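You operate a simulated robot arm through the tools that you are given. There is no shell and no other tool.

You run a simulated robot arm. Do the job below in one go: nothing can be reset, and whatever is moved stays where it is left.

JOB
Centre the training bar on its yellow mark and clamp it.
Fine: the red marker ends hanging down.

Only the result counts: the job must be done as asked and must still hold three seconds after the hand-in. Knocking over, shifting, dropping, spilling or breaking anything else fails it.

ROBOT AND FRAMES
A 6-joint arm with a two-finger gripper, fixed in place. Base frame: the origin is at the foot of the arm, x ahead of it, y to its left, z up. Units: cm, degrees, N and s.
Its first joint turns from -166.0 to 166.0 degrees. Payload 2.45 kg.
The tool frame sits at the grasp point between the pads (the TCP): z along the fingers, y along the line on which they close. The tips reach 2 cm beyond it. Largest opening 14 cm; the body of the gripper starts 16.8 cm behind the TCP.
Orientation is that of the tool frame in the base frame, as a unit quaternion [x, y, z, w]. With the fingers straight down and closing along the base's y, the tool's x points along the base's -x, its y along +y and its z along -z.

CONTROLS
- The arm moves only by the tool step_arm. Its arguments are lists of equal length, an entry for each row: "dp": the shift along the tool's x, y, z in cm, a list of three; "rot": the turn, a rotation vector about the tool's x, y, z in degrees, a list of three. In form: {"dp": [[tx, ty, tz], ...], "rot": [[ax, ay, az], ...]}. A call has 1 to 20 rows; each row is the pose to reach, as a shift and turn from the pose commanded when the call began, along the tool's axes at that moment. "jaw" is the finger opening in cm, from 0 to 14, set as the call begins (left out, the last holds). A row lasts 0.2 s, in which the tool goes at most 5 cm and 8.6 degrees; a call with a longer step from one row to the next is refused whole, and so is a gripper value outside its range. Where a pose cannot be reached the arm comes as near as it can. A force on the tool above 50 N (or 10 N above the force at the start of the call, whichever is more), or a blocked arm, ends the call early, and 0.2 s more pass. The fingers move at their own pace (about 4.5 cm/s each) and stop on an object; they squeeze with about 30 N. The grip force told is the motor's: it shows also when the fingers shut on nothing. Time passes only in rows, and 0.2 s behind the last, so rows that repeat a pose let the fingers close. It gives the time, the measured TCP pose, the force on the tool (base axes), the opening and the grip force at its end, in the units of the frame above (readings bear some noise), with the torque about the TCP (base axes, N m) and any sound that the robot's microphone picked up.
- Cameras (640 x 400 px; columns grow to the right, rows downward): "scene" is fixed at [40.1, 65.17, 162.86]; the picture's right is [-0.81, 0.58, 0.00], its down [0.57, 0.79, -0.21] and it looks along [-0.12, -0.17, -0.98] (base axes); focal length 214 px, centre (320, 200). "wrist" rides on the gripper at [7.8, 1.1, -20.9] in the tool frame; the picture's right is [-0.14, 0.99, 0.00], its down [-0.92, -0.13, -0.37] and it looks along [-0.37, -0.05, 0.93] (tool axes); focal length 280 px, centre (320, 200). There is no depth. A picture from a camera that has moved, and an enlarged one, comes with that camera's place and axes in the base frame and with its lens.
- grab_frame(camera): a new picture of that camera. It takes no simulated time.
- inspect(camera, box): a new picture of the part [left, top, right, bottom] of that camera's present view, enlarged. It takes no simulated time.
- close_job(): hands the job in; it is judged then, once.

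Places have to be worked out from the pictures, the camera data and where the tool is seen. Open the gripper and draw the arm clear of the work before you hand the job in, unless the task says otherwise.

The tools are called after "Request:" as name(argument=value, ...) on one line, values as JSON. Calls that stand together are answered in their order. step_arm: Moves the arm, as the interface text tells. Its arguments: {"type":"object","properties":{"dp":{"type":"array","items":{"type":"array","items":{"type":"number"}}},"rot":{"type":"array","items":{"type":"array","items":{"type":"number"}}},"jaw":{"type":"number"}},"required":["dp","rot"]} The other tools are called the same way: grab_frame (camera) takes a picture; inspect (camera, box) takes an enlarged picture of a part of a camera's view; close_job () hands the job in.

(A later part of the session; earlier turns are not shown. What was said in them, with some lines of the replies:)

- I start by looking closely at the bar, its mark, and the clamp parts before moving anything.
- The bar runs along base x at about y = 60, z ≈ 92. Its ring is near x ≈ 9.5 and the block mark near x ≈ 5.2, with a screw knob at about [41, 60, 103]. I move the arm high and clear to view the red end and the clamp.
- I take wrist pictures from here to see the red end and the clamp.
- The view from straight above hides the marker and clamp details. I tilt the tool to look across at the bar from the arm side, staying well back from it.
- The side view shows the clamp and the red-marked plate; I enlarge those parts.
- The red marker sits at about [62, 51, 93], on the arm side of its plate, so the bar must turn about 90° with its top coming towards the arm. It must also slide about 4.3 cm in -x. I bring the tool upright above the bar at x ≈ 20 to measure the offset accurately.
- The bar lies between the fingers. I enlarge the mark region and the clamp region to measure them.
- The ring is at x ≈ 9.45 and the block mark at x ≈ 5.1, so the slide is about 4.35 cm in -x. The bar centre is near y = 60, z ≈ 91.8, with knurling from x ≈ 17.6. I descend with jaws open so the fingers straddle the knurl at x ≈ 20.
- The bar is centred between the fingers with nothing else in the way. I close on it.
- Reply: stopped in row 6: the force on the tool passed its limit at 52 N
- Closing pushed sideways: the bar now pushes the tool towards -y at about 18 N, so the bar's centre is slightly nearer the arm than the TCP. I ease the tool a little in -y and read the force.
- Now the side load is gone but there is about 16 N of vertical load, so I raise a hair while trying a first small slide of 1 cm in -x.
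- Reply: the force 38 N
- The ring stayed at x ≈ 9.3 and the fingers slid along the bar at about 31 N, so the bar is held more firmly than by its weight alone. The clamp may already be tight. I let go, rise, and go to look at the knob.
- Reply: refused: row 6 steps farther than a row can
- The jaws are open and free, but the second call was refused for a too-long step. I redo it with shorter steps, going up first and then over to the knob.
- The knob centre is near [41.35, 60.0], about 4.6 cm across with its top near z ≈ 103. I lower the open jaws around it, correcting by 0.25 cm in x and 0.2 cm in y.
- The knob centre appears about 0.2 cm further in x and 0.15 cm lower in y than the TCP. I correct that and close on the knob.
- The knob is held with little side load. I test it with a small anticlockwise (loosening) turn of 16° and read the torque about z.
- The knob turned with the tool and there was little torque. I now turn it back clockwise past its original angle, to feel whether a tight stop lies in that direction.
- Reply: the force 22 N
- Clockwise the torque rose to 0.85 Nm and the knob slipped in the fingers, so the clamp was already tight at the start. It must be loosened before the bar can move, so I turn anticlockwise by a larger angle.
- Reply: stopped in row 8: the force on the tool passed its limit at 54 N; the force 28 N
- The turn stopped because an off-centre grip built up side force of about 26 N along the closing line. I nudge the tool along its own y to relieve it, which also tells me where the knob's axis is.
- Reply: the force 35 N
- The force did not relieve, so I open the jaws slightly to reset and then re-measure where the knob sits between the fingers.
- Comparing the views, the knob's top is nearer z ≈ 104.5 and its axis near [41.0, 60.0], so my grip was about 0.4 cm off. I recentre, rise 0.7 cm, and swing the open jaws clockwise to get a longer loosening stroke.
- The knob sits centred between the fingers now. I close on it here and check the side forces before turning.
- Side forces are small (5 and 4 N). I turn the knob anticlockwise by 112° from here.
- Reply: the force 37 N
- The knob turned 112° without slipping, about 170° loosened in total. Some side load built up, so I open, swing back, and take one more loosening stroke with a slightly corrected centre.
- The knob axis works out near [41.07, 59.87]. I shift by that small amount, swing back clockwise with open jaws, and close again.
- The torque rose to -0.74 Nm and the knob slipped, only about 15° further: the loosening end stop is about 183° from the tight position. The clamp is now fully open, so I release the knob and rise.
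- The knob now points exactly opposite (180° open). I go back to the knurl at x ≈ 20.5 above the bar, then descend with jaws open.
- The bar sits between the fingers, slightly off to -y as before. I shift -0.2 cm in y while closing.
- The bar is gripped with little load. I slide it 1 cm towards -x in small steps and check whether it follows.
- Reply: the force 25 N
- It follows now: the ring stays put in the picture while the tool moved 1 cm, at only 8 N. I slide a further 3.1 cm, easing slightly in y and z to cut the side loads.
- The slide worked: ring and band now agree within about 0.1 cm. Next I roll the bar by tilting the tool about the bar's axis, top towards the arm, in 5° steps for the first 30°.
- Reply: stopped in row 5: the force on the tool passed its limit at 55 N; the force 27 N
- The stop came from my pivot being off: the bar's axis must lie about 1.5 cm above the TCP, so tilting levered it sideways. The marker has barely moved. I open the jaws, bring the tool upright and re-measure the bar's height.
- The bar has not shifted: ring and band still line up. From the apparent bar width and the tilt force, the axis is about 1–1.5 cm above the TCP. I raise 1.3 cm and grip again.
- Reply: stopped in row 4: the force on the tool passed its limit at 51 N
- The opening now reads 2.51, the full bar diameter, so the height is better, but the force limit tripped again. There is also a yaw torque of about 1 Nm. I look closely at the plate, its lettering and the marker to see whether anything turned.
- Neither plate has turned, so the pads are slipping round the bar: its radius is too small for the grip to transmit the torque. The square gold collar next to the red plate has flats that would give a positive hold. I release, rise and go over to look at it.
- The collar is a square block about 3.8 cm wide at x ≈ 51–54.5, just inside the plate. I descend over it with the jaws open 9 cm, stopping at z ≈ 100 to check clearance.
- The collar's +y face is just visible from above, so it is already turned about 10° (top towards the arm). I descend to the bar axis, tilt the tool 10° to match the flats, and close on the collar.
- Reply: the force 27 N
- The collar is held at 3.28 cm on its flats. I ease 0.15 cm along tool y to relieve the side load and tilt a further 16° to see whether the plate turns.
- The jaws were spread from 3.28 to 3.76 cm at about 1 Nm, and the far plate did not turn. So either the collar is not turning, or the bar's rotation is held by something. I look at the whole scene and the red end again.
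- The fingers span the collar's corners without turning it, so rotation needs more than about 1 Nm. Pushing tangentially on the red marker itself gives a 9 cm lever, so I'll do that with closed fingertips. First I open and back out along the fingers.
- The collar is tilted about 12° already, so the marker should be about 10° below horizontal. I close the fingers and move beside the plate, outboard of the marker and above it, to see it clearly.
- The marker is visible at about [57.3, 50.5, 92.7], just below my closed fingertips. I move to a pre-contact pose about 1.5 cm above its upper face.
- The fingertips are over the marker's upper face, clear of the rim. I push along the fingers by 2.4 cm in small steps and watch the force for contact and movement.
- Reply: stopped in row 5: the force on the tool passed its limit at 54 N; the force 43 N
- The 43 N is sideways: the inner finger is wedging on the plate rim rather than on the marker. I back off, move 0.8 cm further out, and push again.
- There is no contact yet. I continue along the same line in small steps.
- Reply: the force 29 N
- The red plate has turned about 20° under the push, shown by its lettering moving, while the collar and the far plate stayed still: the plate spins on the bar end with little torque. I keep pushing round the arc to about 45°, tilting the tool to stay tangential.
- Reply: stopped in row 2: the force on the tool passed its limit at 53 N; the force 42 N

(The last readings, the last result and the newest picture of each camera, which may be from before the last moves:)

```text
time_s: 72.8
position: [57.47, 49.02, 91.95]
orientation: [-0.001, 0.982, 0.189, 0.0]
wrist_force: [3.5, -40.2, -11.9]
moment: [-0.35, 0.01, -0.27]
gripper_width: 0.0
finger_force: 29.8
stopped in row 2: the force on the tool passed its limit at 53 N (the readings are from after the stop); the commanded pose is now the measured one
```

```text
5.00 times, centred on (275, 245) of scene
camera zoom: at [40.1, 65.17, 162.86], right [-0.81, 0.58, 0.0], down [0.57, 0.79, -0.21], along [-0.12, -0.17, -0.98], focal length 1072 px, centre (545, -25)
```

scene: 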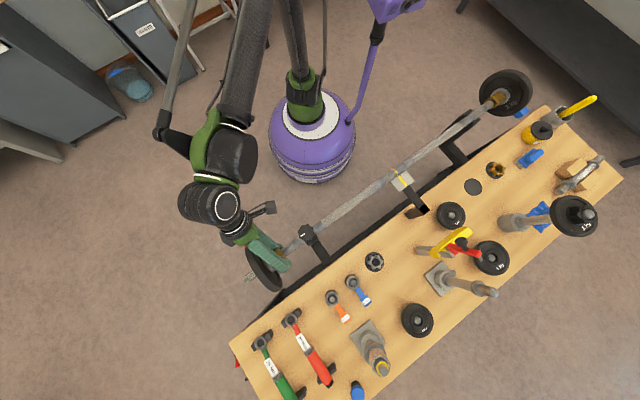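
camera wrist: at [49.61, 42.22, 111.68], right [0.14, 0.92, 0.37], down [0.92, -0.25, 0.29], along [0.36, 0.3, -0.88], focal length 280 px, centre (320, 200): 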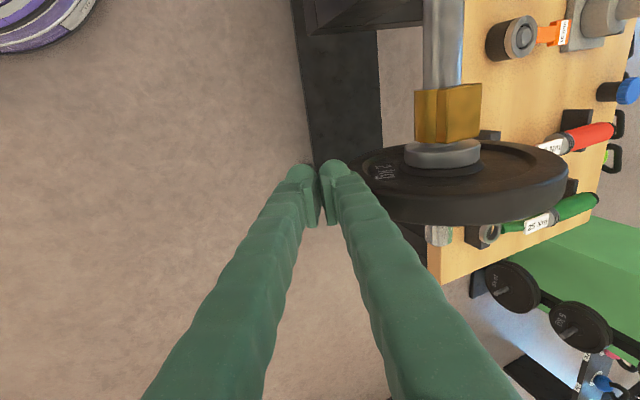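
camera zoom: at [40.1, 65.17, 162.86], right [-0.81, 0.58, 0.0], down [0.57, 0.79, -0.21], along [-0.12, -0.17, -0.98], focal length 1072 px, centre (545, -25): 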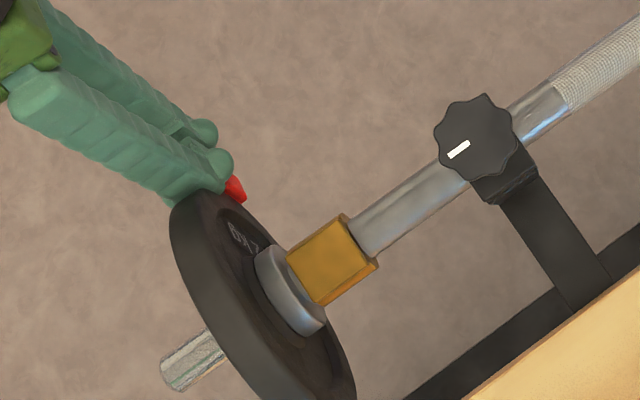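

The sideways force shows my closed fingers are bulkier than 1.4 cm and still rub the rim. I back outward and re-approach with the finger centre at about r = 11.4, so that only the inner finger meets the marker.

Request:
step_arm(dp=[[0, -0.9, -0.37], [0, -1.1, 0.3], [0, -1.2, 0.8], [0, -1.26, 1.32]], rot=[[0, 0, 0], [-5, 0, 0], [-10, 0, 0], [-15.2, 0, 0]])

Request:
grab_frame(camera="wrist")

Request:
inspect(camera="wrist", box=[260, 80, 460, 220])

Request:
inspect(camera="scene", box=[225, 205, 325, 285])

```text
time_s: 73.8
position: [57.32, 48.67, 90.21]
orientation: [-0.001, 0.947, 0.32, 0.0]
wrist_force: [-0.1, 0.9, -0.4]
moment: [0.0, -0.02, 0.04]
gripper_width: 0.0
finger_force: 29.3
```

```text
taken
camera wrist: at [49.51, 36.83, 107.55], right [0.14, 0.79, 0.6], down [0.92, -0.32, 0.22], along [0.36, 0.52, -0.77], focal length 280 px, centre (320, 200)
```

wrist: 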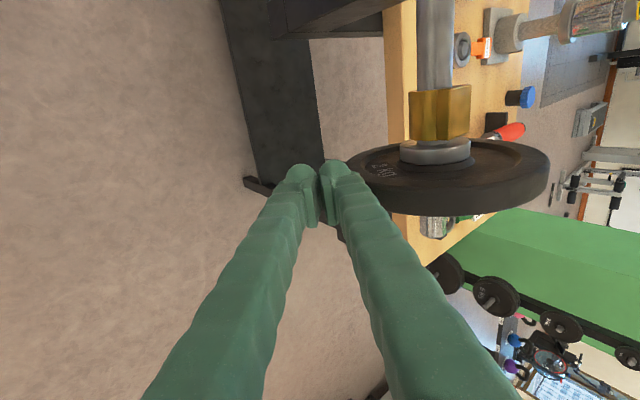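

```text
2.86 times, centred on (360, 150) of wrist
camera zoom: at [49.51, 36.83, 107.55], right [0.14, 0.79, 0.6], down [0.92, -0.32, 0.22], along [0.36, 0.52, -0.77], focal length 801 px, centre (206, 343)
```

zoom: 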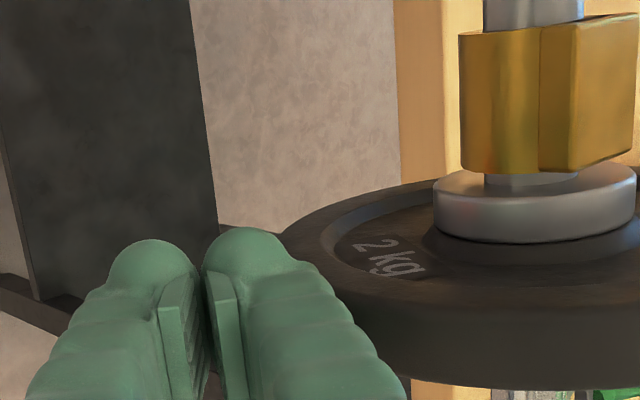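

```text
5.00 times, centred on (275, 245) of scene
camera zoom: at [40.1, 65.17, 162.86], right [-0.81, 0.58, 0.0], down [0.57, 0.79, -0.21], along [-0.12, -0.17, -0.98], focal length 1072 px, centre (545, -25)
```

zoom: 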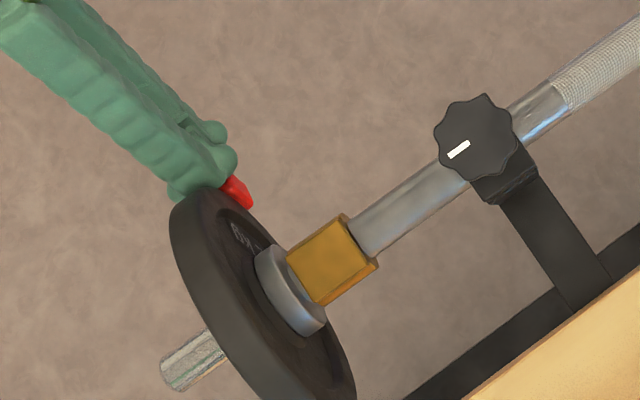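

The push is now free of side load and the plate keeps following; by its lettering the marker is about 44° below horizontal. I continue around the arc to about 65°, tilting as I go.

Request:
step_arm(dp=[[0, -0.27, 1.1], [0, -0.55, 2.19], [0, -0.61, 3.3], [0, -0.67, 4.44], [0, -0.54, 5.46], [0, -0.41, 6.49]], rot=[[-3.3, 0, 0], [-6.7, 0, 0], [-12.2, 0, 0], [-17.7, 0, 0], [-22.7, 0, 0], [-27.7, 0, 0]])

Request:
grab_frame(camera="wrist")

Request:
inspect(camera="scene", box=[225, 205, 325, 285])

```text
time_s: 75.2
position: [57.14, 52.15, 84.81]
orientation: [0.0, 0.843, 0.537, -0.001]
wrist_force: [-0.7, -1.1, -0.6]
moment: [0.03, -0.02, -0.03]
gripper_width: 0.02
finger_force: 29.0
```

```text
taken
camera wrist: at [49.49, 33.65, 94.64], right [0.14, 0.42, 0.9], down [0.92, -0.39, 0.04], along [0.36, 0.82, -0.44], focal length 280 px, centre (320, 200)
```

wrist: 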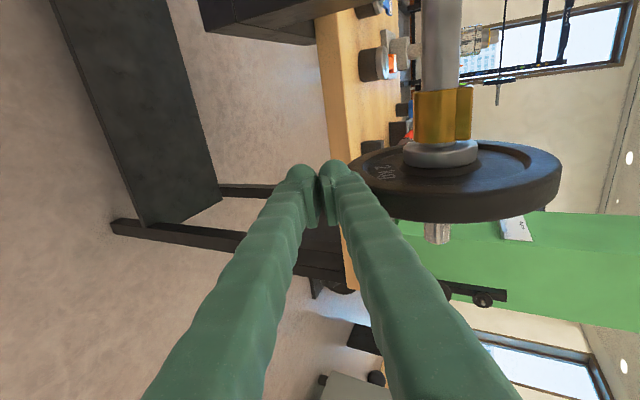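

```text
5.00 times, centred on (275, 245) of scene
camera zoom: at [40.1, 65.17, 162.86], right [-0.81, 0.58, 0.0], down [0.57, 0.79, -0.21], along [-0.12, -0.17, -0.98], focal length 1072 px, centre (545, -25)
```

zoom: 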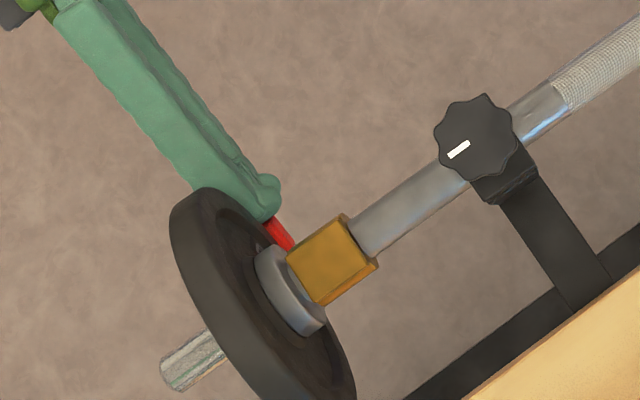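

The marker is sliding under the bar with almost no force; by its lettering it is now about 70–77° down. I continue to about 82° and then measure.

Request:
step_arm(dp=[[0, -0.17, 1.1], [0, -0.33, 2.15], [0, -0.36, 2.9], [0, -0.38, 3.6]], rot=[[-5, 0, 0], [-10, 0, 0], [-13.5, 0, 0], [-17, 0, 0]])

Request:
grab_frame(camera="wrist")

Request:
inspect(camera="wrist", box=[320, 80, 480, 220])

Request:
inspect(camera="scene", box=[225, 205, 325, 285])

```text
time_s: 76.2
position: [57.36, 55.36, 82.95]
orientation: [0.0, 0.756, 0.655, -0.001]
wrist_force: [0.9, -1.1, -3.2]
moment: [-0.04, 0.02, -0.01]
gripper_width: 0.0
finger_force: 29.0
```

```text
taken
camera wrist: at [49.57, 34.79, 86.9], right [0.14, 0.14, 0.98], down [0.92, -0.38, -0.08], along [0.36, 0.91, -0.18], focal length 280 px, centre (320, 200)
```

wrist: 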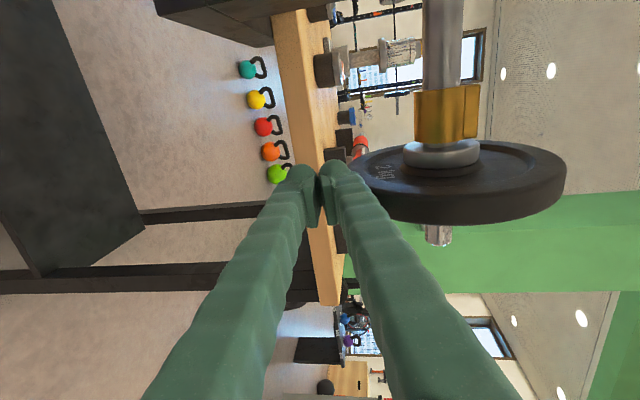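

```text
2.86 times, centred on (400, 150) of wrist
camera zoom: at [49.57, 34.79, 86.9], right [0.14, 0.14, 0.98], down [0.92, -0.38, -0.08], along [0.36, 0.91, -0.18], focal length 801 px, centre (91, 343)
```

zoom: 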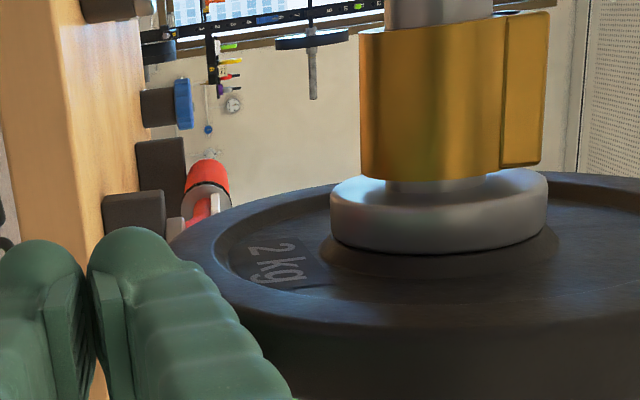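

```text
5.00 times, centred on (275, 245) of scene
camera zoom: at [40.1, 65.17, 162.86], right [-0.81, 0.58, 0.0], down [0.57, 0.79, -0.21], along [-0.12, -0.17, -0.98], focal length 1072 px, centre (545, -25)
```

zoom: 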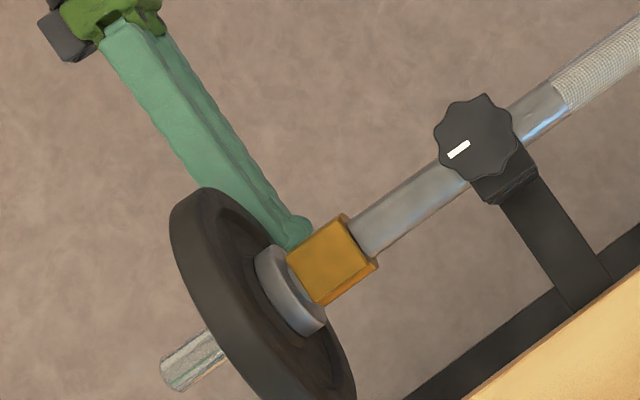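

The tool is now nearly level and the fingertip should be behind the marker just short of straight down. I finish the last 1.5 cm of arc to bring the marker directly under the axis, then back away to check it.

Request:
step_arm(dp=[[0, -0.12, 0.5], [0, -0.23, 1.0], [0, -0.34, 1.5], [0, -0.34, 1.5]], rot=[[-2.7, 0, 0], [-5.5, 0, 0], [-8.2, 0, 0], [-8.2, 0, 0]])

Request:
step_arm(dp=[[0, 0, -3], [0, 0, -7], [0, 0, -11], [0, 0, -15]], rot=[[0, 0, 0], [0, 0, 0], [0, 0, 0], [0, 0, 0]])

Request:
grab_frame(camera="wrist")

Request:
inspect(camera="wrist", box=[300, 80, 460, 220])

```text
time_s: 77.2
position: [57.38, 56.69, 82.35]
orientation: [-0.001, 0.707, 0.708, -0.001]
wrist_force: [-2.0, -7.4, -17.1]
moment: [-0.02, 0.01, -0.02]
gripper_width: 0.0
finger_force: 29.8
```

```text
time_s: 78.2
position: [57.11, 41.52, 82.38]
orientation: [-0.002, 0.707, 0.707, -0.002]
wrist_force: [-0.6, -1.0, -0.3]
moment: [-0.03, -0.03, 0.02]
gripper_width: 0.03
finger_force: 29.5
```

```text
taken
camera wrist: at [49.39, 20.7, 83.48], right [0.14, 0.0, 0.99], down [0.92, -0.37, -0.13], along [0.36, 0.93, -0.05], focal length 280 px, centre (320, 200)
```

wrist: 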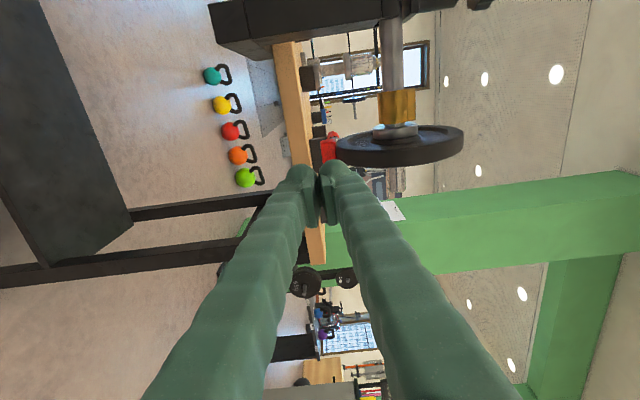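

```text
2.86 times, centred on (380, 150) of wrist
camera zoom: at [49.39, 20.7, 83.48], right [0.14, 0.0, 0.99], down [0.92, -0.37, -0.13], along [0.36, 0.93, -0.05], focal length 801 px, centre (149, 343)
```

zoom: 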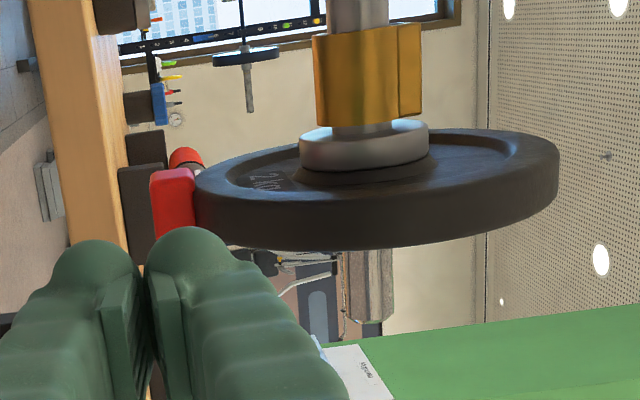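

The marker is now under the plate at about z = 83.4, but from this side I cannot judge its y. I swing the camera round to look more along the bar, fingers opened so that they do not block the view.

Request:
step_arm(dp=[[3, 0.3, 0.1], [6, 0.6, 0.2], [9, 1.0, 0.3], [12, 1.3, 0.4], [15.1, 1.6, 0.5]], rot=[[0, -7, 0], [0, -14, 0], [0, -21, 0], [0, -28, 0], [0, -35, 0]], jaw=11)

Request:
grab_frame(camera="wrist")

Request:
inspect(camera="wrist", box=[270, 60, 430, 200])

```text
time_s: 79.4
position: [42.45, 42.06, 83.95]
orientation: [0.213, 0.674, 0.675, 0.212]
wrist_force: [0.1, -0.2, 0.3]
moment: [0.01, 0.0, 0.0]
gripper_width: 10.59
finger_force: 0.0
```

```text
taken
camera wrist: at [23.92, 29.48, 84.93], right [0.11, -0.08, 0.99], down [0.54, -0.83, -0.13], along [0.83, 0.55, -0.05], focal length 280 px, centre (320, 200)
```

wrist: 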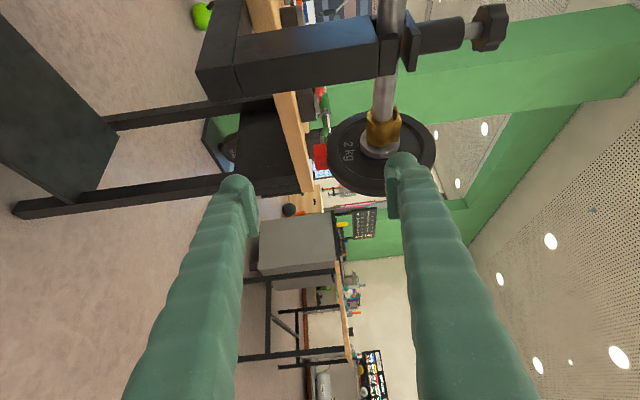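

```text
2.86 times, centred on (350, 130) of wrist
camera zoom: at [23.92, 29.48, 84.93], right [0.11, -0.08, 0.99], down [0.54, -0.83, -0.13], along [0.83, 0.55, -0.05], focal length 801 px, centre (234, 400)
```

zoom: 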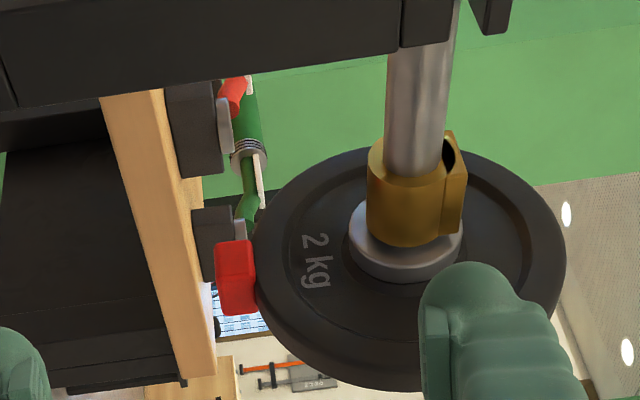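

This view shows the marker hanging under the hub, with the "2 kg" lettering in line between them. I enlarge it to measure the angle precisely.

Request:
inspect(camera="wrist", box=[305, 100, 445, 200])

Request:
inspect(camera="wrist", box=[300, 120, 380, 180])

```text
4.00 times, centred on (375, 150) of wrist
camera zoom: at [23.92, 29.48, 84.93], right [0.11, -0.08, 0.99], down [0.54, -0.83, -0.13], along [0.83, 0.55, -0.05], focal length 1122 px, centre (100, 400)
```

zoom: 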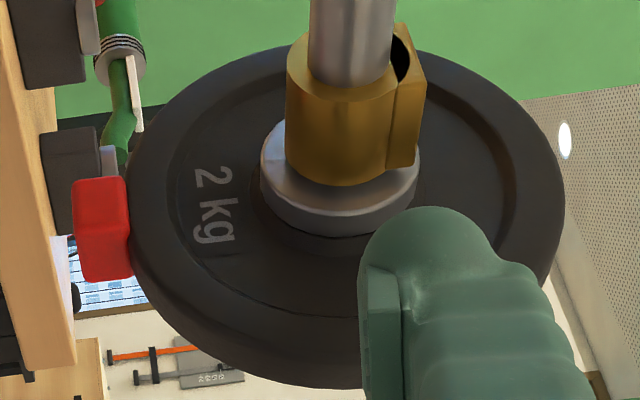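

```text
6.67 times, centred on (340, 150) of wrist
camera zoom: at [23.92, 29.48, 84.93], right [0.11, -0.08, 0.99], down [0.54, -0.83, -0.13], along [0.83, 0.55, -0.05], focal length 1869 px, centre (187, 533)
```

zoom: 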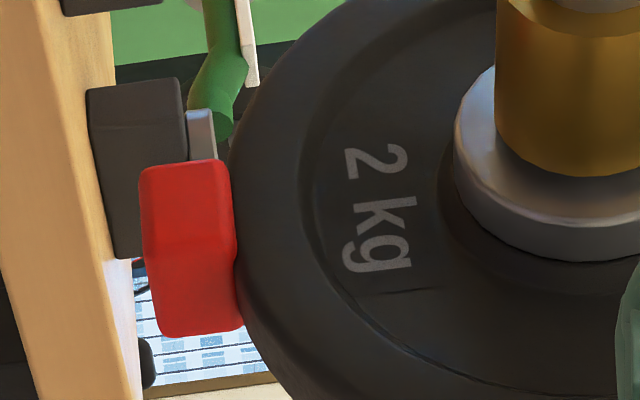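

The marker's edges and the corrected hub-to-marker offset put it within about 1–2° of straight down. Now I move away upward and bring the tool upright again to re-check the bar's centring.

Request:
step_arm(dp=[[1.5, 3.5, -1.5], [3, 7, -3], [4.5, 10.5, -4.4], [6, 14, -5.9], [7.5, 17.5, -7.3], [9.05, 21, -8.8]], rot=[[0, 5.8, 0], [0, 11.7, 0], [0, 17.5, 0], [0, 23.3, 0], [0, 29.2, 0], [0, 35, 0]], jaw=8)

Request:
step_arm(dp=[[1.4, 1.25, 1.3], [2.8, 2.5, 2.7], [4.25, 3.75, 4], [5.7, 5, 5.3], [7.1, 6.25, 6.7], [8.5, 7.5, 8], [9.9, 8.75, 9.3], [11.3, 10, 10.7], [12.75, 11.25, 12], [14.2, 12.5, 13.3], [15.6, 13.75, 14.7], [17, 15, 16]], rot=[[7.5, 0, 0], [15, 0, 0], [22.5, 0, 0], [30, 0, 0], [37.5, 0, 0], [45, 0, 0], [52.5, 0, 0], [60, 0, 0], [67.5, 0, 0], [75, 0, 0], [82.5, 0, 0], [90, 0, 0]])

Request:
grab_frame(camera="wrist")

```text
time_s: 80.8
position: [29.77, 39.99, 104.97]
orientation: [-0.001, 0.707, 0.707, -0.001]
wrist_force: [-0.4, 0.4, 0.7]
moment: [-0.03, -0.04, 0.0]
gripper_width: 7.97
finger_force: 0.0
```

```text
time_s: 83.4
position: [12.87, 55.91, 119.93]
orientation: [-0.001, 1.0, 0.001, 0.0]
wrist_force: [-0.1, -0.9, 0.1]
moment: [0.13, 0.0, -0.01]
gripper_width: 8.02
finger_force: 0.0
```

```text
taken
camera wrist: at [4.97, 57.03, 140.95], right [0.14, 0.99, 0.0], down [0.92, -0.13, 0.37], along [0.37, -0.05, -0.93], focal length 280 px, centre (320, 200)
```

wrist: 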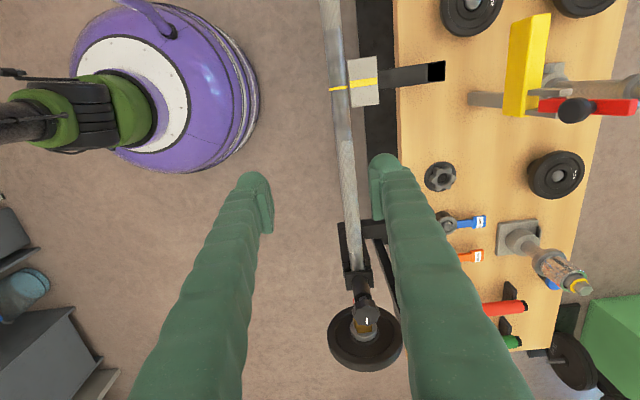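

Camera is almost directly above the mark. I enlarge the ring and band to measure their offset.

Request:
inspect(camera="wrist", box=[310, 50, 400, 120])

Request:
inspect(camera="scene", box=[360, 155, 440, 205])

```text
5.71 times, centred on (355, 85) of wrist
camera zoom: at [4.97, 57.03, 140.95], right [0.14, 0.99, 0.0], down [0.92, -0.13, 0.37], along [0.37, -0.05, -0.93], focal length 1602 px, centre (120, 857)
```

zoom: 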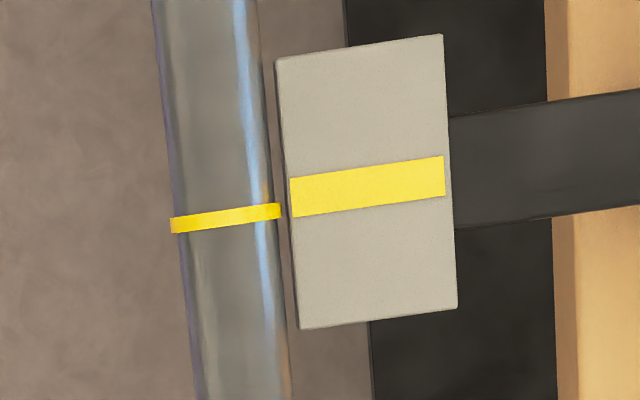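

```text
8.00 times, centred on (400, 180) of scene
camera zoom: at [40.1, 65.17, 162.86], right [-0.81, 0.58, 0.0], down [0.57, 0.79, -0.21], along [-0.12, -0.17, -0.98], focal length 1716 px, centre (-320, 360)
```

zoom: 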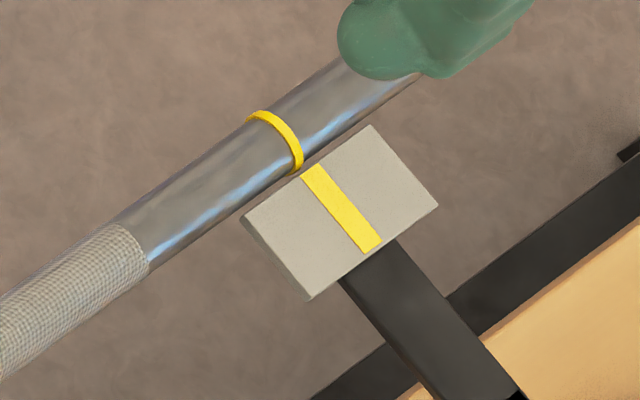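

The view is almost vertical, so it is reliable: the ring lies about 0.30 cm to the +x side of the band's line. I go back down to grip the knurl at x ≈ 16.5 for a fine correction.

Request:
step_arm(dp=[[-2, 2, 0], [-3.6, 4.1, 0], [-3.6, 4.1, 4.5], [-3.6, 4.1, 9], [-3.6, 4.1, 13.5], [-3.6, 4.1, 18], [-3.6, 4.1, 22], [-3.6, 4.1, 25], [-3.6, 4.1, 26.6]], rot=[[0, 0, 0], [0, 0, 0], [0, 0, 0], [0, 0, 0], [0, 0, 0], [0, 0, 0], [0, 0, 0], [0, 0, 0], [0, 0, 0]], jaw=8)

Request:
step_arm(dp=[[0, 0, 0], [0, 0, 0], [0, 0, 0], [0, 0, 0], [0, 0, 0]], rot=[[0, 0, 0], [0, 0, 0], [0, 0, 0], [0, 0, 0], [0, 0, 0]], jaw=1)

Request:
inspect(camera="wrist", box=[240, 0, 400, 100])

```text
time_s: 85.4
position: [16.57, 60.08, 93.18]
orientation: [-0.001, 1.0, 0.001, 0.0]
wrist_force: [0.3, 0.0, -0.5]
moment: [0.0, 0.01, 0.02]
gripper_width: 7.99
finger_force: 0.0
```

```text
time_s: 86.6
position: [16.55, 59.96, 93.19]
orientation: [-0.001, 1.0, 0.0, -0.001]
wrist_force: [-3.2, -30.6, -17.3]
moment: [0.0, 0.15, -0.7]
gripper_width: 2.46
finger_force: 39.3
```

```text
4.00 times, centred on (320, 50) of wrist
camera zoom: at [8.71, 61.06, 114.19], right [0.14, 0.99, 0.0], down [0.92, -0.13, 0.37], along [0.36, -0.05, -0.93], focal length 1122 px, centre (320, 800)
```

zoom: 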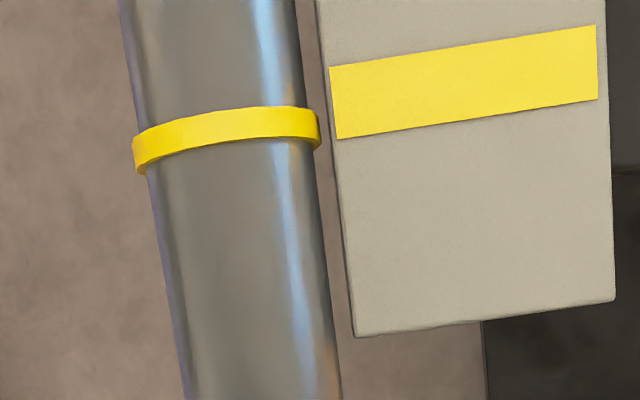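

The grip shows -30 N in y and a small yaw torque, so I ease 0.2 cm in -y and 0.2° in yaw, then slide 0.3 cm in -x in small steps.

Request:
step_arm(dp=[[0, -0.1, 0], [0, -0.2, 0], [0.1, -0.2, 0], [0.2, -0.2, 0], [0.3, -0.2, 0], [0.3, -0.2, 0]], rot=[[0, 0, 0.1], [0, 0, 0.2], [0, 0, 0.2], [0, 0, 0.2], [0, 0, 0.2], [0, 0, 0.2]])

Request:
inspect(camera="wrist", box=[240, 0, 400, 100])

```text
time_s: 87.5
position: [16.45, 60.05, 93.26]
orientation: [0.001, 1.0, 0.001, 0.001]
wrist_force: [7.0, -6.5, -4.5]
moment: [0.0, -0.26, 0.85]
gripper_width: 2.45
finger_force: 45.2
stopped in row 4: the force on the tool passed its limit at 51 N (the readings are from after the stop); the commanded pose is now the measured one
```

```text
4.00 times, centred on (320, 50) of wrist
camera zoom: at [8.57, 61.06, 114.17], right [0.14, 0.99, 0.0], down [0.92, -0.13, 0.37], along [0.37, -0.05, -0.93], focal length 1122 px, centre (320, 800)
```

zoom: 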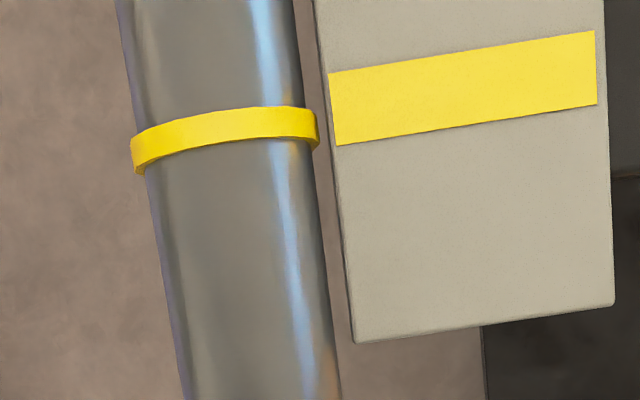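

The ring has advanced about 0.1 cm; about 0.2 cm remains. Side load is low now (-6.5 N), so I slide straight in -x only.

Request:
step_arm(dp=[[0.05, 0, 0], [0.1, 0, 0], [0.15, 0, 0], [0.2, 0, 0], [0.2, 0, 0]], rot=[[0, 0, -0.1], [0, 0, -0.1], [0, 0, -0.1], [0, 0, -0.1], [0, 0, -0.1]])

Request:
inspect(camera="wrist", box=[240, 0, 400, 100])

```text
time_s: 88.7
position: [16.21, 60.1, 93.31]
orientation: [0.0, 1.0, 0.001, 0.0]
wrist_force: [8.7, -6.6, -10.6]
moment: [-0.02, -0.02, -0.03]
gripper_width: 2.47
finger_force: 45.3
```

```text
4.00 times, centred on (320, 50) of wrist
camera zoom: at [8.35, 61.03, 114.17], right [0.14, 0.99, 0.0], down [0.92, -0.13, 0.37], along [0.37, -0.05, -0.93], focal length 1122 px, centre (320, 800)
```

zoom: 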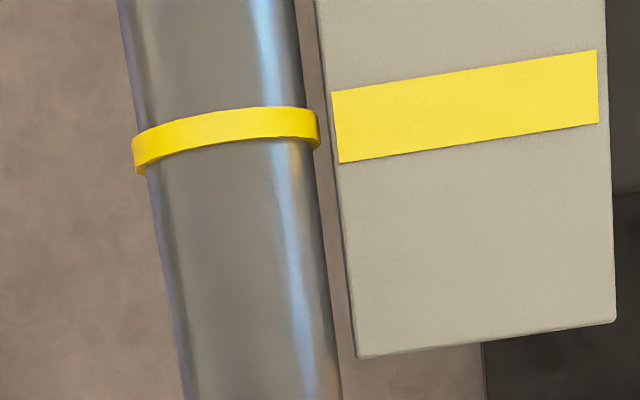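

The ring should now be within a few hundredths of the band. I release and rise to the vertical viewpoint to confirm.

Request:
step_arm(dp=[[0, 0, 0], [0, 0, 0], [0, 0, 0], [0, 0, 0]], rot=[[0, 0, 0], [0, 0, 0], [0, 0, 0], [0, 0, 0]], jaw=8)

Request:
step_arm(dp=[[0, 0, -4], [0, 0, -8], [0, 0, -11], [1.5, 0, -13], [3.3, 0, -14]], rot=[[0, 0, 0], [0, 0, 0], [0, 0, 0], [0, 0, 0], [0, 0, 0]])

Request:
inspect(camera="wrist", box=[265, 40, 385, 115])

Request:
grab_frame(camera="wrist")

```text
time_s: 89.7
position: [16.21, 59.97, 93.3]
orientation: [-0.001, 1.0, 0.001, 0.0]
wrist_force: [0.4, 0.2, -0.1]
moment: [-0.01, 0.03, 0.01]
gripper_width: 7.98
finger_force: 0.1
```

```text
time_s: 90.9
position: [12.92, 60.02, 107.35]
orientation: [-0.001, 1.0, 0.002, -0.001]
wrist_force: [-1.0, 0.9, 0.5]
moment: [0.01, 0.03, 0.0]
gripper_width: 8.0
finger_force: 0.1
```

```text
5.33 times, centred on (325, 78) of wrist
camera zoom: at [5.15, 61.01, 128.24], right [0.14, 0.99, 0.0], down [0.92, -0.13, 0.37], along [0.37, -0.05, -0.93], focal length 1495 px, centre (293, 853)
```

zoom: 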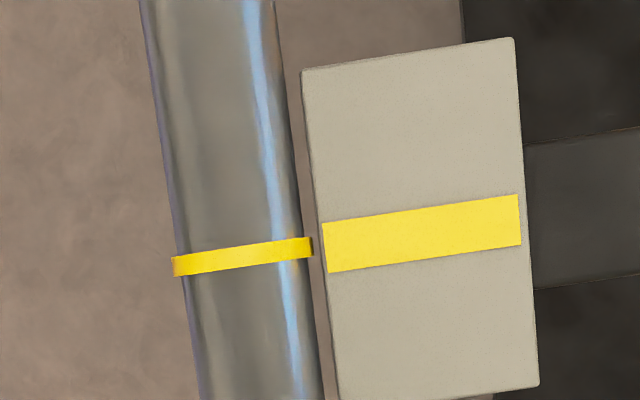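

```text
taken
camera wrist: at [5.15, 61.01, 128.24], right [0.14, 0.99, 0.0], down [0.92, -0.13, 0.37], along [0.37, -0.05, -0.93], focal length 280 px, centre (320, 200)
```

wrist: 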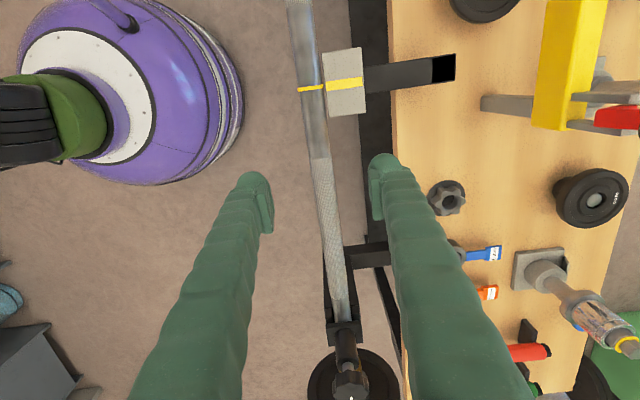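

Ring and band now agree within about 0.05 cm. Next I rise, go over to the knob at [41.07, 59.87] and turn the open jaws anticlockwise to prepare a clockwise tightening stroke.

Request:
step_arm(dp=[[0, 0, -4], [0, 0, -8], [0, 0, -10.65], [-4, -0.15, -10.65], [-8, -0.15, -10.65], [-12, -0.15, -10.65], [-16, -0.15, -10.65], [-20, -0.15, -10.65], [-24, -0.15, -10.65], [-28.15, -0.15, -10.65]], rot=[[0, 0, 0], [0, 0, 0], [0, 0, 0], [0, 0, -7], [0, 0, -14], [0, 0, -21], [0, 0, -28], [0, 0, -35], [0, 0, -42], [0, 0, -50]])

Request:
grab_frame(camera="wrist")

```text
time_s: 93.1
position: [40.81, 59.74, 118.01]
orientation: [-0.424, 0.906, 0.001, 0.001]
wrist_force: [-1.1, -0.3, -0.3]
moment: [0.03, -0.07, -0.01]
gripper_width: 7.99
finger_force: 0.0
```

```text
taken
camera wrist: at [35.04, 54.36, 138.84], right [-0.67, 0.74, 0.0], down [0.69, 0.62, 0.37], along [0.27, 0.25, -0.93], focal length 280 px, centre (320, 200)
```

wrist: 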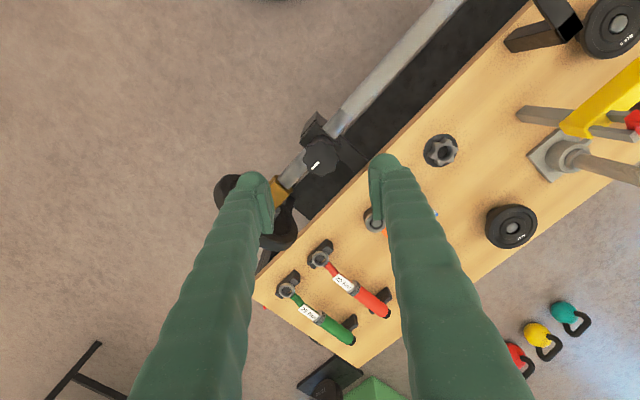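

The knob projects to about [41.08, 59.83], right under the tool. I descend around it and close.

Request:
step_arm(dp=[[0, 0, 4], [0, 0, 8], [0, 0, 12], [0, 0, 14.9]], rot=[[0, 0, 0], [0, 0, 0], [0, 0, 0], [0, 0, 0]])

Request:
step_arm(dp=[[0, 0, 0], [0, 0, 0], [0, 0, 0], [0, 0, 0]], rot=[[0, 0, 0], [0, 0, 0], [0, 0, 0], [0, 0, 0]], jaw=3)

Request:
inspect(camera="wrist", box=[220, 120, 420, 260])

```text
time_s: 94.1
position: [40.74, 59.89, 103.2]
orientation: [-0.423, 0.906, 0.001, 0.001]
wrist_force: [0.0, 0.4, -0.3]
moment: [-0.01, 0.03, -0.04]
gripper_width: 7.97
finger_force: 0.1
```

```text
time_s: 95.1
position: [40.94, 59.74, 103.08]
orientation: [-0.423, 0.906, 0.001, 0.001]
wrist_force: [6.1, -8.6, -4.2]
moment: [0.09, 0.03, -0.02]
gripper_width: 4.17
finger_force: 38.2
```

```text
2.86 times, centred on (320, 190) of wrist
camera zoom: at [35.02, 54.51, 124.01], right [-0.67, 0.74, 0.0], down [0.69, 0.62, 0.37], along [0.27, 0.25, -0.93], focal length 801 px, centre (320, 229)
```

zoom: 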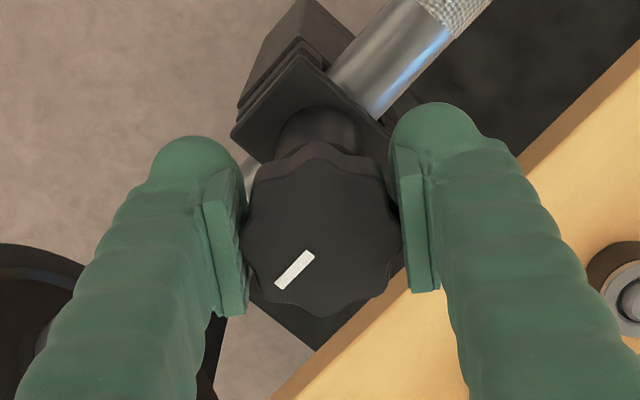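

The side load is small. I turn clockwise 120° in 8° rows to tighten, with a 0.1 cm centre correction.

Request:
step_arm(dp=[[0, -0.05, 0], [0, -0.1, 0], [0, -0.1, 0], [0, -0.1, 0], [0, -0.1, 0], [0, -0.1, 0], [0, -0.1, 0], [0, -0.1, 0], [0, -0.1, 0], [0, -0.1, 0], [0, -0.1, 0], [0, -0.1, 0], [0, -0.1, 0], [0, -0.1, 0], [0, -0.1, 0]], rot=[[0, 0, 8], [0, 0, 16], [0, 0, 24], [0, 0, 32], [0, 0, 40], [0, 0, 48], [0, 0, 56], [0, 0, 64], [0, 0, 72], [0, 0, 80], [0, 0, 88], [0, 0, 96], [0, 0, 104], [0, 0, 112], [0, 0, 120]])

Request:
inspect(camera="wrist", box=[220, 120, 420, 260])

```text
time_s: 98.3
position: [41.09, 59.87, 103.02]
orientation: [0.574, 0.819, 0.0, 0.0]
wrist_force: [7.3, 35.4, 12.5]
moment: [-0.62, 0.03, -0.03]
gripper_width: 4.15
finger_force: 44.9
```

```text
2.86 times, centred on (320, 190) of wrist
camera zoom: at [39.43, 67.53, 123.88], right [0.98, 0.21, 0.0], down [0.19, -0.91, 0.37], along [0.08, -0.36, -0.93], focal length 801 px, centre (320, 229)
```

zoom: 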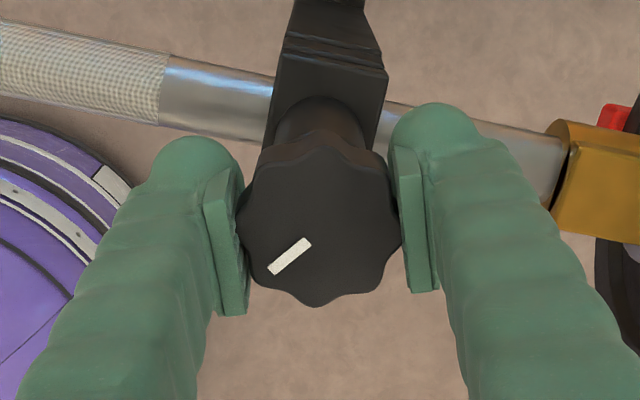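

The knob turned the full 120° with no slip. The marker can also be seen hanging beneath the plate. I open, swing back anticlockwise with a small recentring, and close for the second tightening stroke.

Request:
step_arm(dp=[[0, 0, 0], [0, 0, 0], [0, 0, 0]], rot=[[0, 0, 0], [0, 0, 0], [0, 0, 0]], jaw=8)

Request:
step_arm(dp=[[0.1, 0, 0], [0.1, 0, 0], [0.1, 0, 0], [0.1, 0, 0], [0.1, 0, 0], [0.1, 0, 0], [0.1, 0, 0], [0.1, 0, 0], [0.1, 0, 0], [0.1, 0, 0], [0.1, 0, 0], [0.1, 0, 0], [0.1, 0, 0], [0.1, 0, 0], [0.1, 0, 0]], rot=[[0, 0, -8], [0, 0, -16], [0, 0, -24], [0, 0, -32], [0, 0, -40], [0, 0, -48], [0, 0, -56], [0, 0, -64], [0, 0, -72], [0, 0, -80], [0, 0, -88], [0, 0, -96], [0, 0, -104], [0, 0, -112], [0, 0, -118]])

Request:
step_arm(dp=[[0, 0, 0], [0, 0, 0], [0, 0, 0], [0, 0, 0]], rot=[[0, 0, 0], [0, 0, 0], [0, 0, 0], [0, 0, 0]], jaw=3)

Request:
inspect(camera="wrist", box=[220, 120, 420, 260])

```text
time_s: 99.1
position: [41.06, 59.6, 103.1]
orientation: [0.573, 0.819, 0.001, -0.001]
wrist_force: [0.1, -1.0, 0.1]
moment: [0.02, 0.0, -0.01]
gripper_width: 8.0
finger_force: 0.2
```

```text
time_s: 102.3
position: [40.95, 59.77, 103.22]
orientation: [-0.407, 0.913, 0.001, 0.0]
wrist_force: [1.3, 0.2, -0.2]
moment: [0.0, -0.02, 0.01]
gripper_width: 7.98
finger_force: 0.0
```

```text
time_s: 103.3
position: [40.92, 59.99, 103.08]
orientation: [-0.407, 0.913, 0.001, 0.0]
wrist_force: [-5.4, 6.0, 1.6]
moment: [-0.03, -0.02, 0.01]
gripper_width: 4.15
finger_force: 38.7
```

```text
2.86 times, centred on (320, 190) of wrist
camera zoom: at [34.92, 54.78, 123.95], right [-0.64, 0.76, 0.0], down [0.71, 0.6, 0.37], along [0.28, 0.24, -0.93], focal length 801 px, centre (320, 229)
```

zoom: 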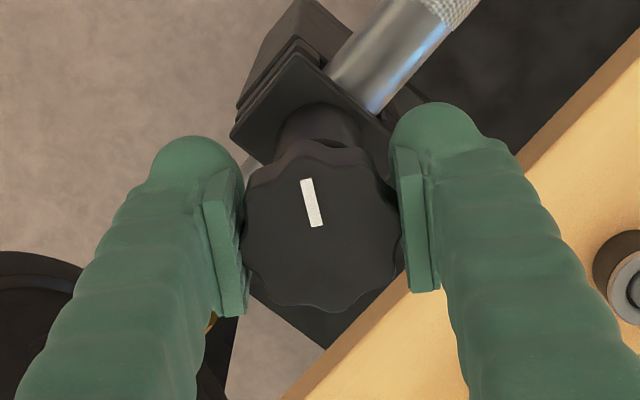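

About 60° of turn remains to the original tight position. I turn clockwise 64° and read the torque.

Request:
step_arm(dp=[[0, 0.05, 0], [0, 0.05, 0], [0, 0.05, 0], [0, 0.05, 0], [0, 0.05, 0], [0, 0.05, 0], [0, 0.05, 0], [0, 0.05, 0]], rot=[[0, 0, 8], [0, 0, 16], [0, 0, 24], [0, 0, 32], [0, 0, 40], [0, 0, 48], [0, 0, 56], [0, 0, 64]])

Request:
inspect(camera="wrist", box=[220, 120, 420, 260])

```text
time_s: 105.1
position: [40.94, 60.07, 103.14]
orientation: [0.139, 0.99, 0.001, 0.001]
wrist_force: [1.9, 14.1, 5.9]
moment: [-0.14, -0.1, 1.14]
gripper_width: 4.13
finger_force: 45.7
```

```text
2.86 times, centred on (320, 190) of wrist
camera zoom: at [33.79, 63.15, 123.96], right [0.41, 0.91, 0.0], down [0.85, -0.38, 0.37], along [0.34, -0.15, -0.93], focal length 801 px, centre (320, 229)
```

zoom: 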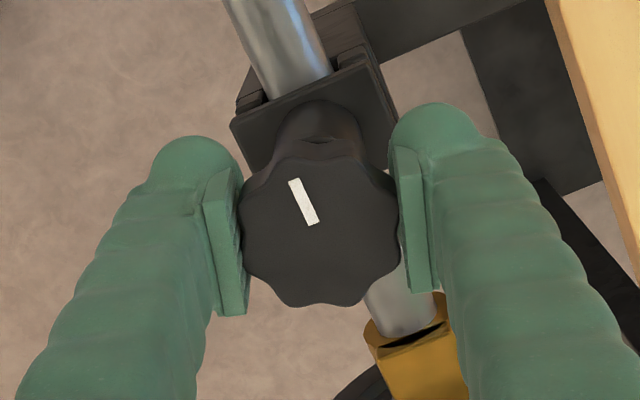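

The torque reached 1.14 Nm and the knob slipped in the fingers at its original tight orientation, so the clamp is closed. I release the knob, rise, and go back to check the centring.

Request:
step_arm(dp=[[0, 0, 0], [0, 0, 0], [0, 0, 0], [0, 0, 0]], rot=[[0, 0, 0], [0, 0, 0], [0, 0, 0], [0, 0, 0]], jaw=8)

Request:
step_arm(dp=[[0, 0, -4], [0, 0, -8], [0, 0, -12], [0, 0, -15], [0, 0, -15]], rot=[[0, 0, 0], [0, 0, 0], [0, 0, -4], [0, 0, -10], [0, 0, -16]])

Request:
grab_frame(camera="wrist")

Request:
step_arm(dp=[[4.5, 0, 0], [9, 0, 0], [13.5, 0, 0], [18, 0, 0], [22.5, 0, 0], [26, 0, 0], [28.1, 0, 0]], rot=[[0, 0, 0], [0, 0, 0], [0, 0, 0], [0, 0, 0], [0, 0, 0], [0, 0, 0], [0, 0, 0]])

Request:
inspect(camera="wrist", box=[265, 50, 385, 125])

Request:
grab_frame(camera="scene")

```text
time_s: 106.1
position: [41.0, 59.96, 103.09]
orientation: [0.139, 0.99, 0.001, -0.001]
wrist_force: [-0.8, 0.2, 0.5]
moment: [0.05, 0.0, 0.0]
gripper_width: 7.98
finger_force: 0.0
```

```text
time_s: 107.3
position: [41.03, 59.72, 118.11]
orientation: [0.0, 1.0, 0.001, 0.0]
wrist_force: [0.2, 0.0, -0.6]
moment: [0.01, -0.02, -0.02]
gripper_width: 8.01
finger_force: 0.0
```

```text
taken
camera wrist: at [33.21, 60.79, 138.96], right [0.14, 0.99, 0.0], down [0.92, -0.13, 0.37], along [0.37, -0.05, -0.93], focal length 280 px, centre (320, 200)
```

wrist: 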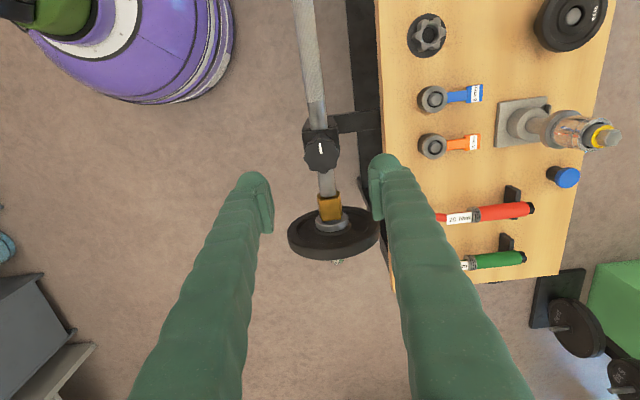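

```text
time_s: 108.9
position: [13.01, 59.74, 117.9]
orientation: [0.0, 1.0, 0.001, 0.0]
wrist_force: [0.0, -0.7, -0.3]
moment: [0.01, 0.01, 0.01]
gripper_width: 7.98
finger_force: 0.0
```

```text
5.33 times, centred on (325, 88) of wrist
camera zoom: at [5.1, 60.92, 138.85], right [0.14, 0.99, 0.0], down [0.92, -0.13, 0.37], along [0.37, -0.05, -0.93], focal length 1495 px, centre (293, 800)
```

zoom: 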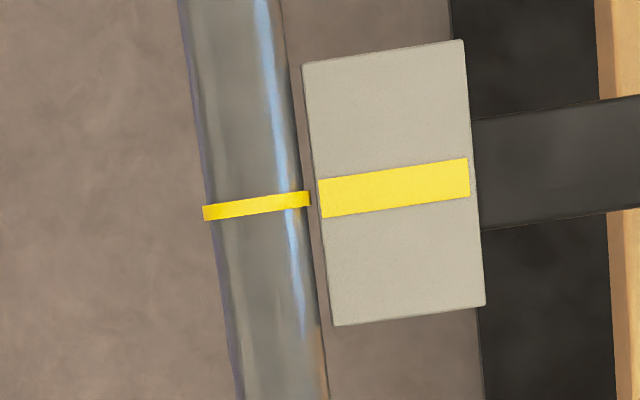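

```text
taken
```

scene: 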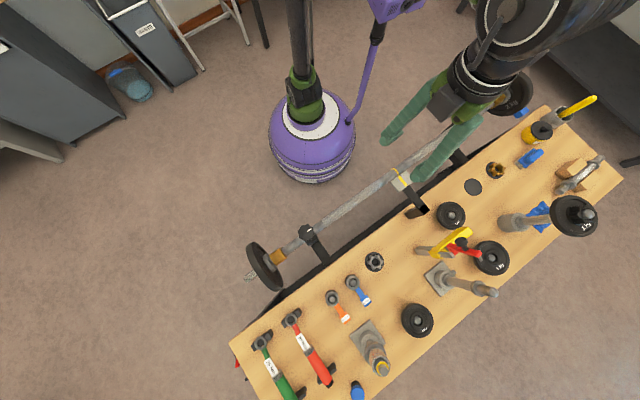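

With the camera straight above, the ring is within 0.05 cm of the band after clamping, and nothing else has shifted. I retreat up and back with jaws open, then tilt to take a final look at the marker and clamp from a distance.

Request:
step_arm(dp=[[-1, -3, -3], [-2, -6, -6], [-3, -9, -9], [-4, -12, -12], [-5, -15, -15], [-6, -18, -15]], rot=[[0, 0, 0], [0, 0, 0], [0, 0, 0], [0, 0, 0], [0, 0, 0], [0, 0, 0]], jaw=14)

Request:
step_arm(dp=[[-2, -1.5, 2.5], [-4, -3, 5], [-6, -4.5, 7.5], [-8, -6, 10], [-10, -7.5, 12.5], [-12, -9, 15], [-14, -10, 17.5], [-16, -11, 20]], rot=[[-7.5, 0, 0], [-15, 0, 0], [-22.5, 0, 0], [-30, 0, 0], [-37.5, 0, 0], [-45, 0, 0], [-52.5, 0, 0], [-60, 0, 0]])

Request:
grab_frame(camera="wrist")

Request:
grab_frame(camera="scene")

```text
time_s: 110.3
position: [18.84, 41.89, 132.89]
orientation: [0.0, 1.0, 0.001, 0.0]
wrist_force: [-0.1, 0.8, -0.5]
moment: [-0.06, 0.0, 0.0]
gripper_width: 14.02
finger_force: 0.0
```

```text
time_s: 112.1
position: [35.17, 30.69, 113.02]
orientation: [-0.001, 0.865, 0.503, 0.001]
wrist_force: [0.7, -0.7, -0.7]
moment: [0.04, 0.01, -0.02]
gripper_width: 13.97
finger_force: 0.0
```

```text
taken
camera wrist: at [27.28, 13.15, 124.3], right [0.14, 0.49, 0.86], down [0.92, -0.38, 0.07], along [0.37, 0.78, -0.5], focal length 280 px, centre (320, 200)
```

wrist: 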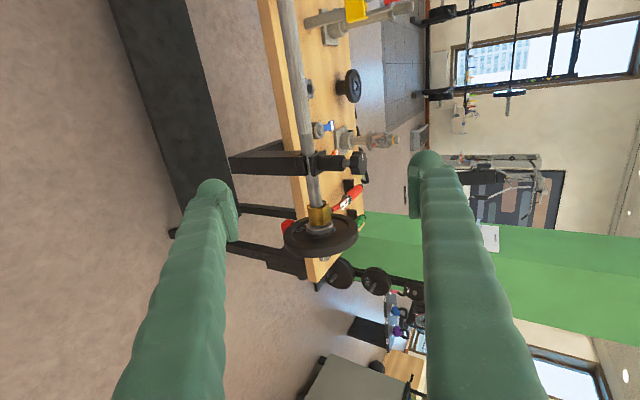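

```text
taken
```

scene: 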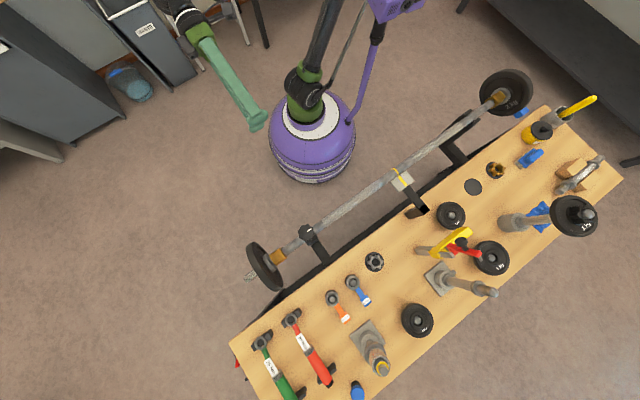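

Request:
inspect(camera="wrist", box=[250, 170, 390, 270])

Request:
inspect(camera="scene", box=[360, 150, 460, 220])

Request:
inspect(camera="scene", box=[230, 210, 340, 300])

```text
4.00 times, centred on (320, 220) of wrist
camera zoom: at [27.28, 13.15, 124.3], right [0.14, 0.49, 0.86], down [0.92, -0.38, 0.07], along [0.37, 0.78, -0.5], focal length 1122 px, centre (320, 120)
```

zoom: 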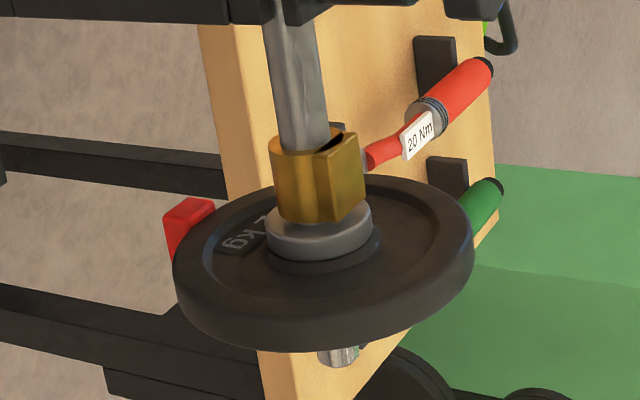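

```text
5.71 times, centred on (410, 185) of scene
camera zoom: at [40.1, 65.17, 162.86], right [-0.81, 0.58, 0.0], down [0.57, 0.79, -0.21], along [-0.12, -0.17, -0.98], focal length 1226 px, centre (-194, 286)
```

zoom: 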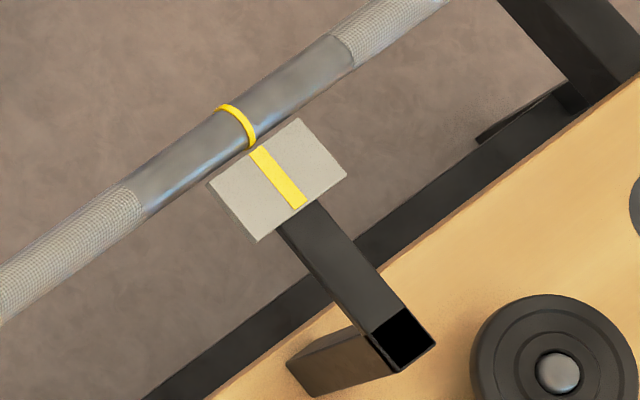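

```text
4.44 times, centred on (285, 255) of scene
camera zoom: at [40.1, 65.17, 162.86], right [-0.81, 0.58, 0.0], down [0.57, 0.79, -0.21], along [-0.12, -0.17, -0.98], focal length 953 px, centre (476, -44)
```

zoom: 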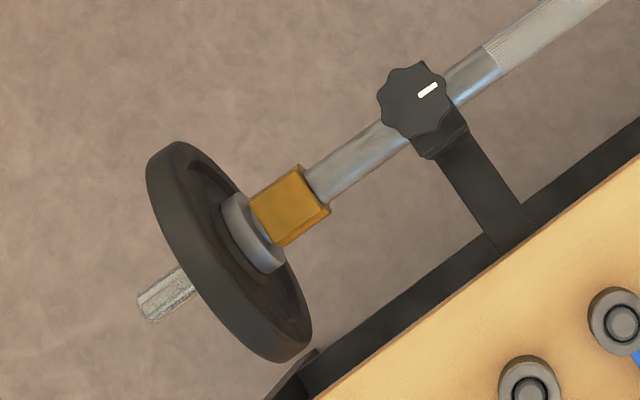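

The final views confirm the state:
- The ring is on the band to within about 0.05 cm.
- The knob is back at its tight orientation, after 1.14 Nm.
- The red marker appears where a straight-down marker should, under its plate.
- The gripper is open, the arm is about 30 cm clear, and nothing else has moved.

I hand the job in.

Request:
close_job()

```text
The job is handed in.
```

The bar is centred on its yellow mark and clamped, with the red marker hanging down. I have handed the job in, but no verdict has come back yet.

- **Centring:** the clamp was already tight at the start, so I loosened it before sliding the bar about 4.3 cm. Seen from straight above after clamping, the ring is within about 0.05 cm of the band.
- **Red marker:** it is within a few degrees of straight down. Gripping the bar and the gold collar did not turn it, so I pushed the marker round with closed fingertips. Only the red plate turned; the collar and the far plate with the blue marker did not.
- **Clamp:** the knob is back at its original tight position and resisted 1.14 Nm before slipping in the fingers. I did not test the hold by pulling on the bar again.
- **Surroundings:** nothing else appears moved in the final pictures. The gripper is open and the arm is about 30 cm clear of the bar.
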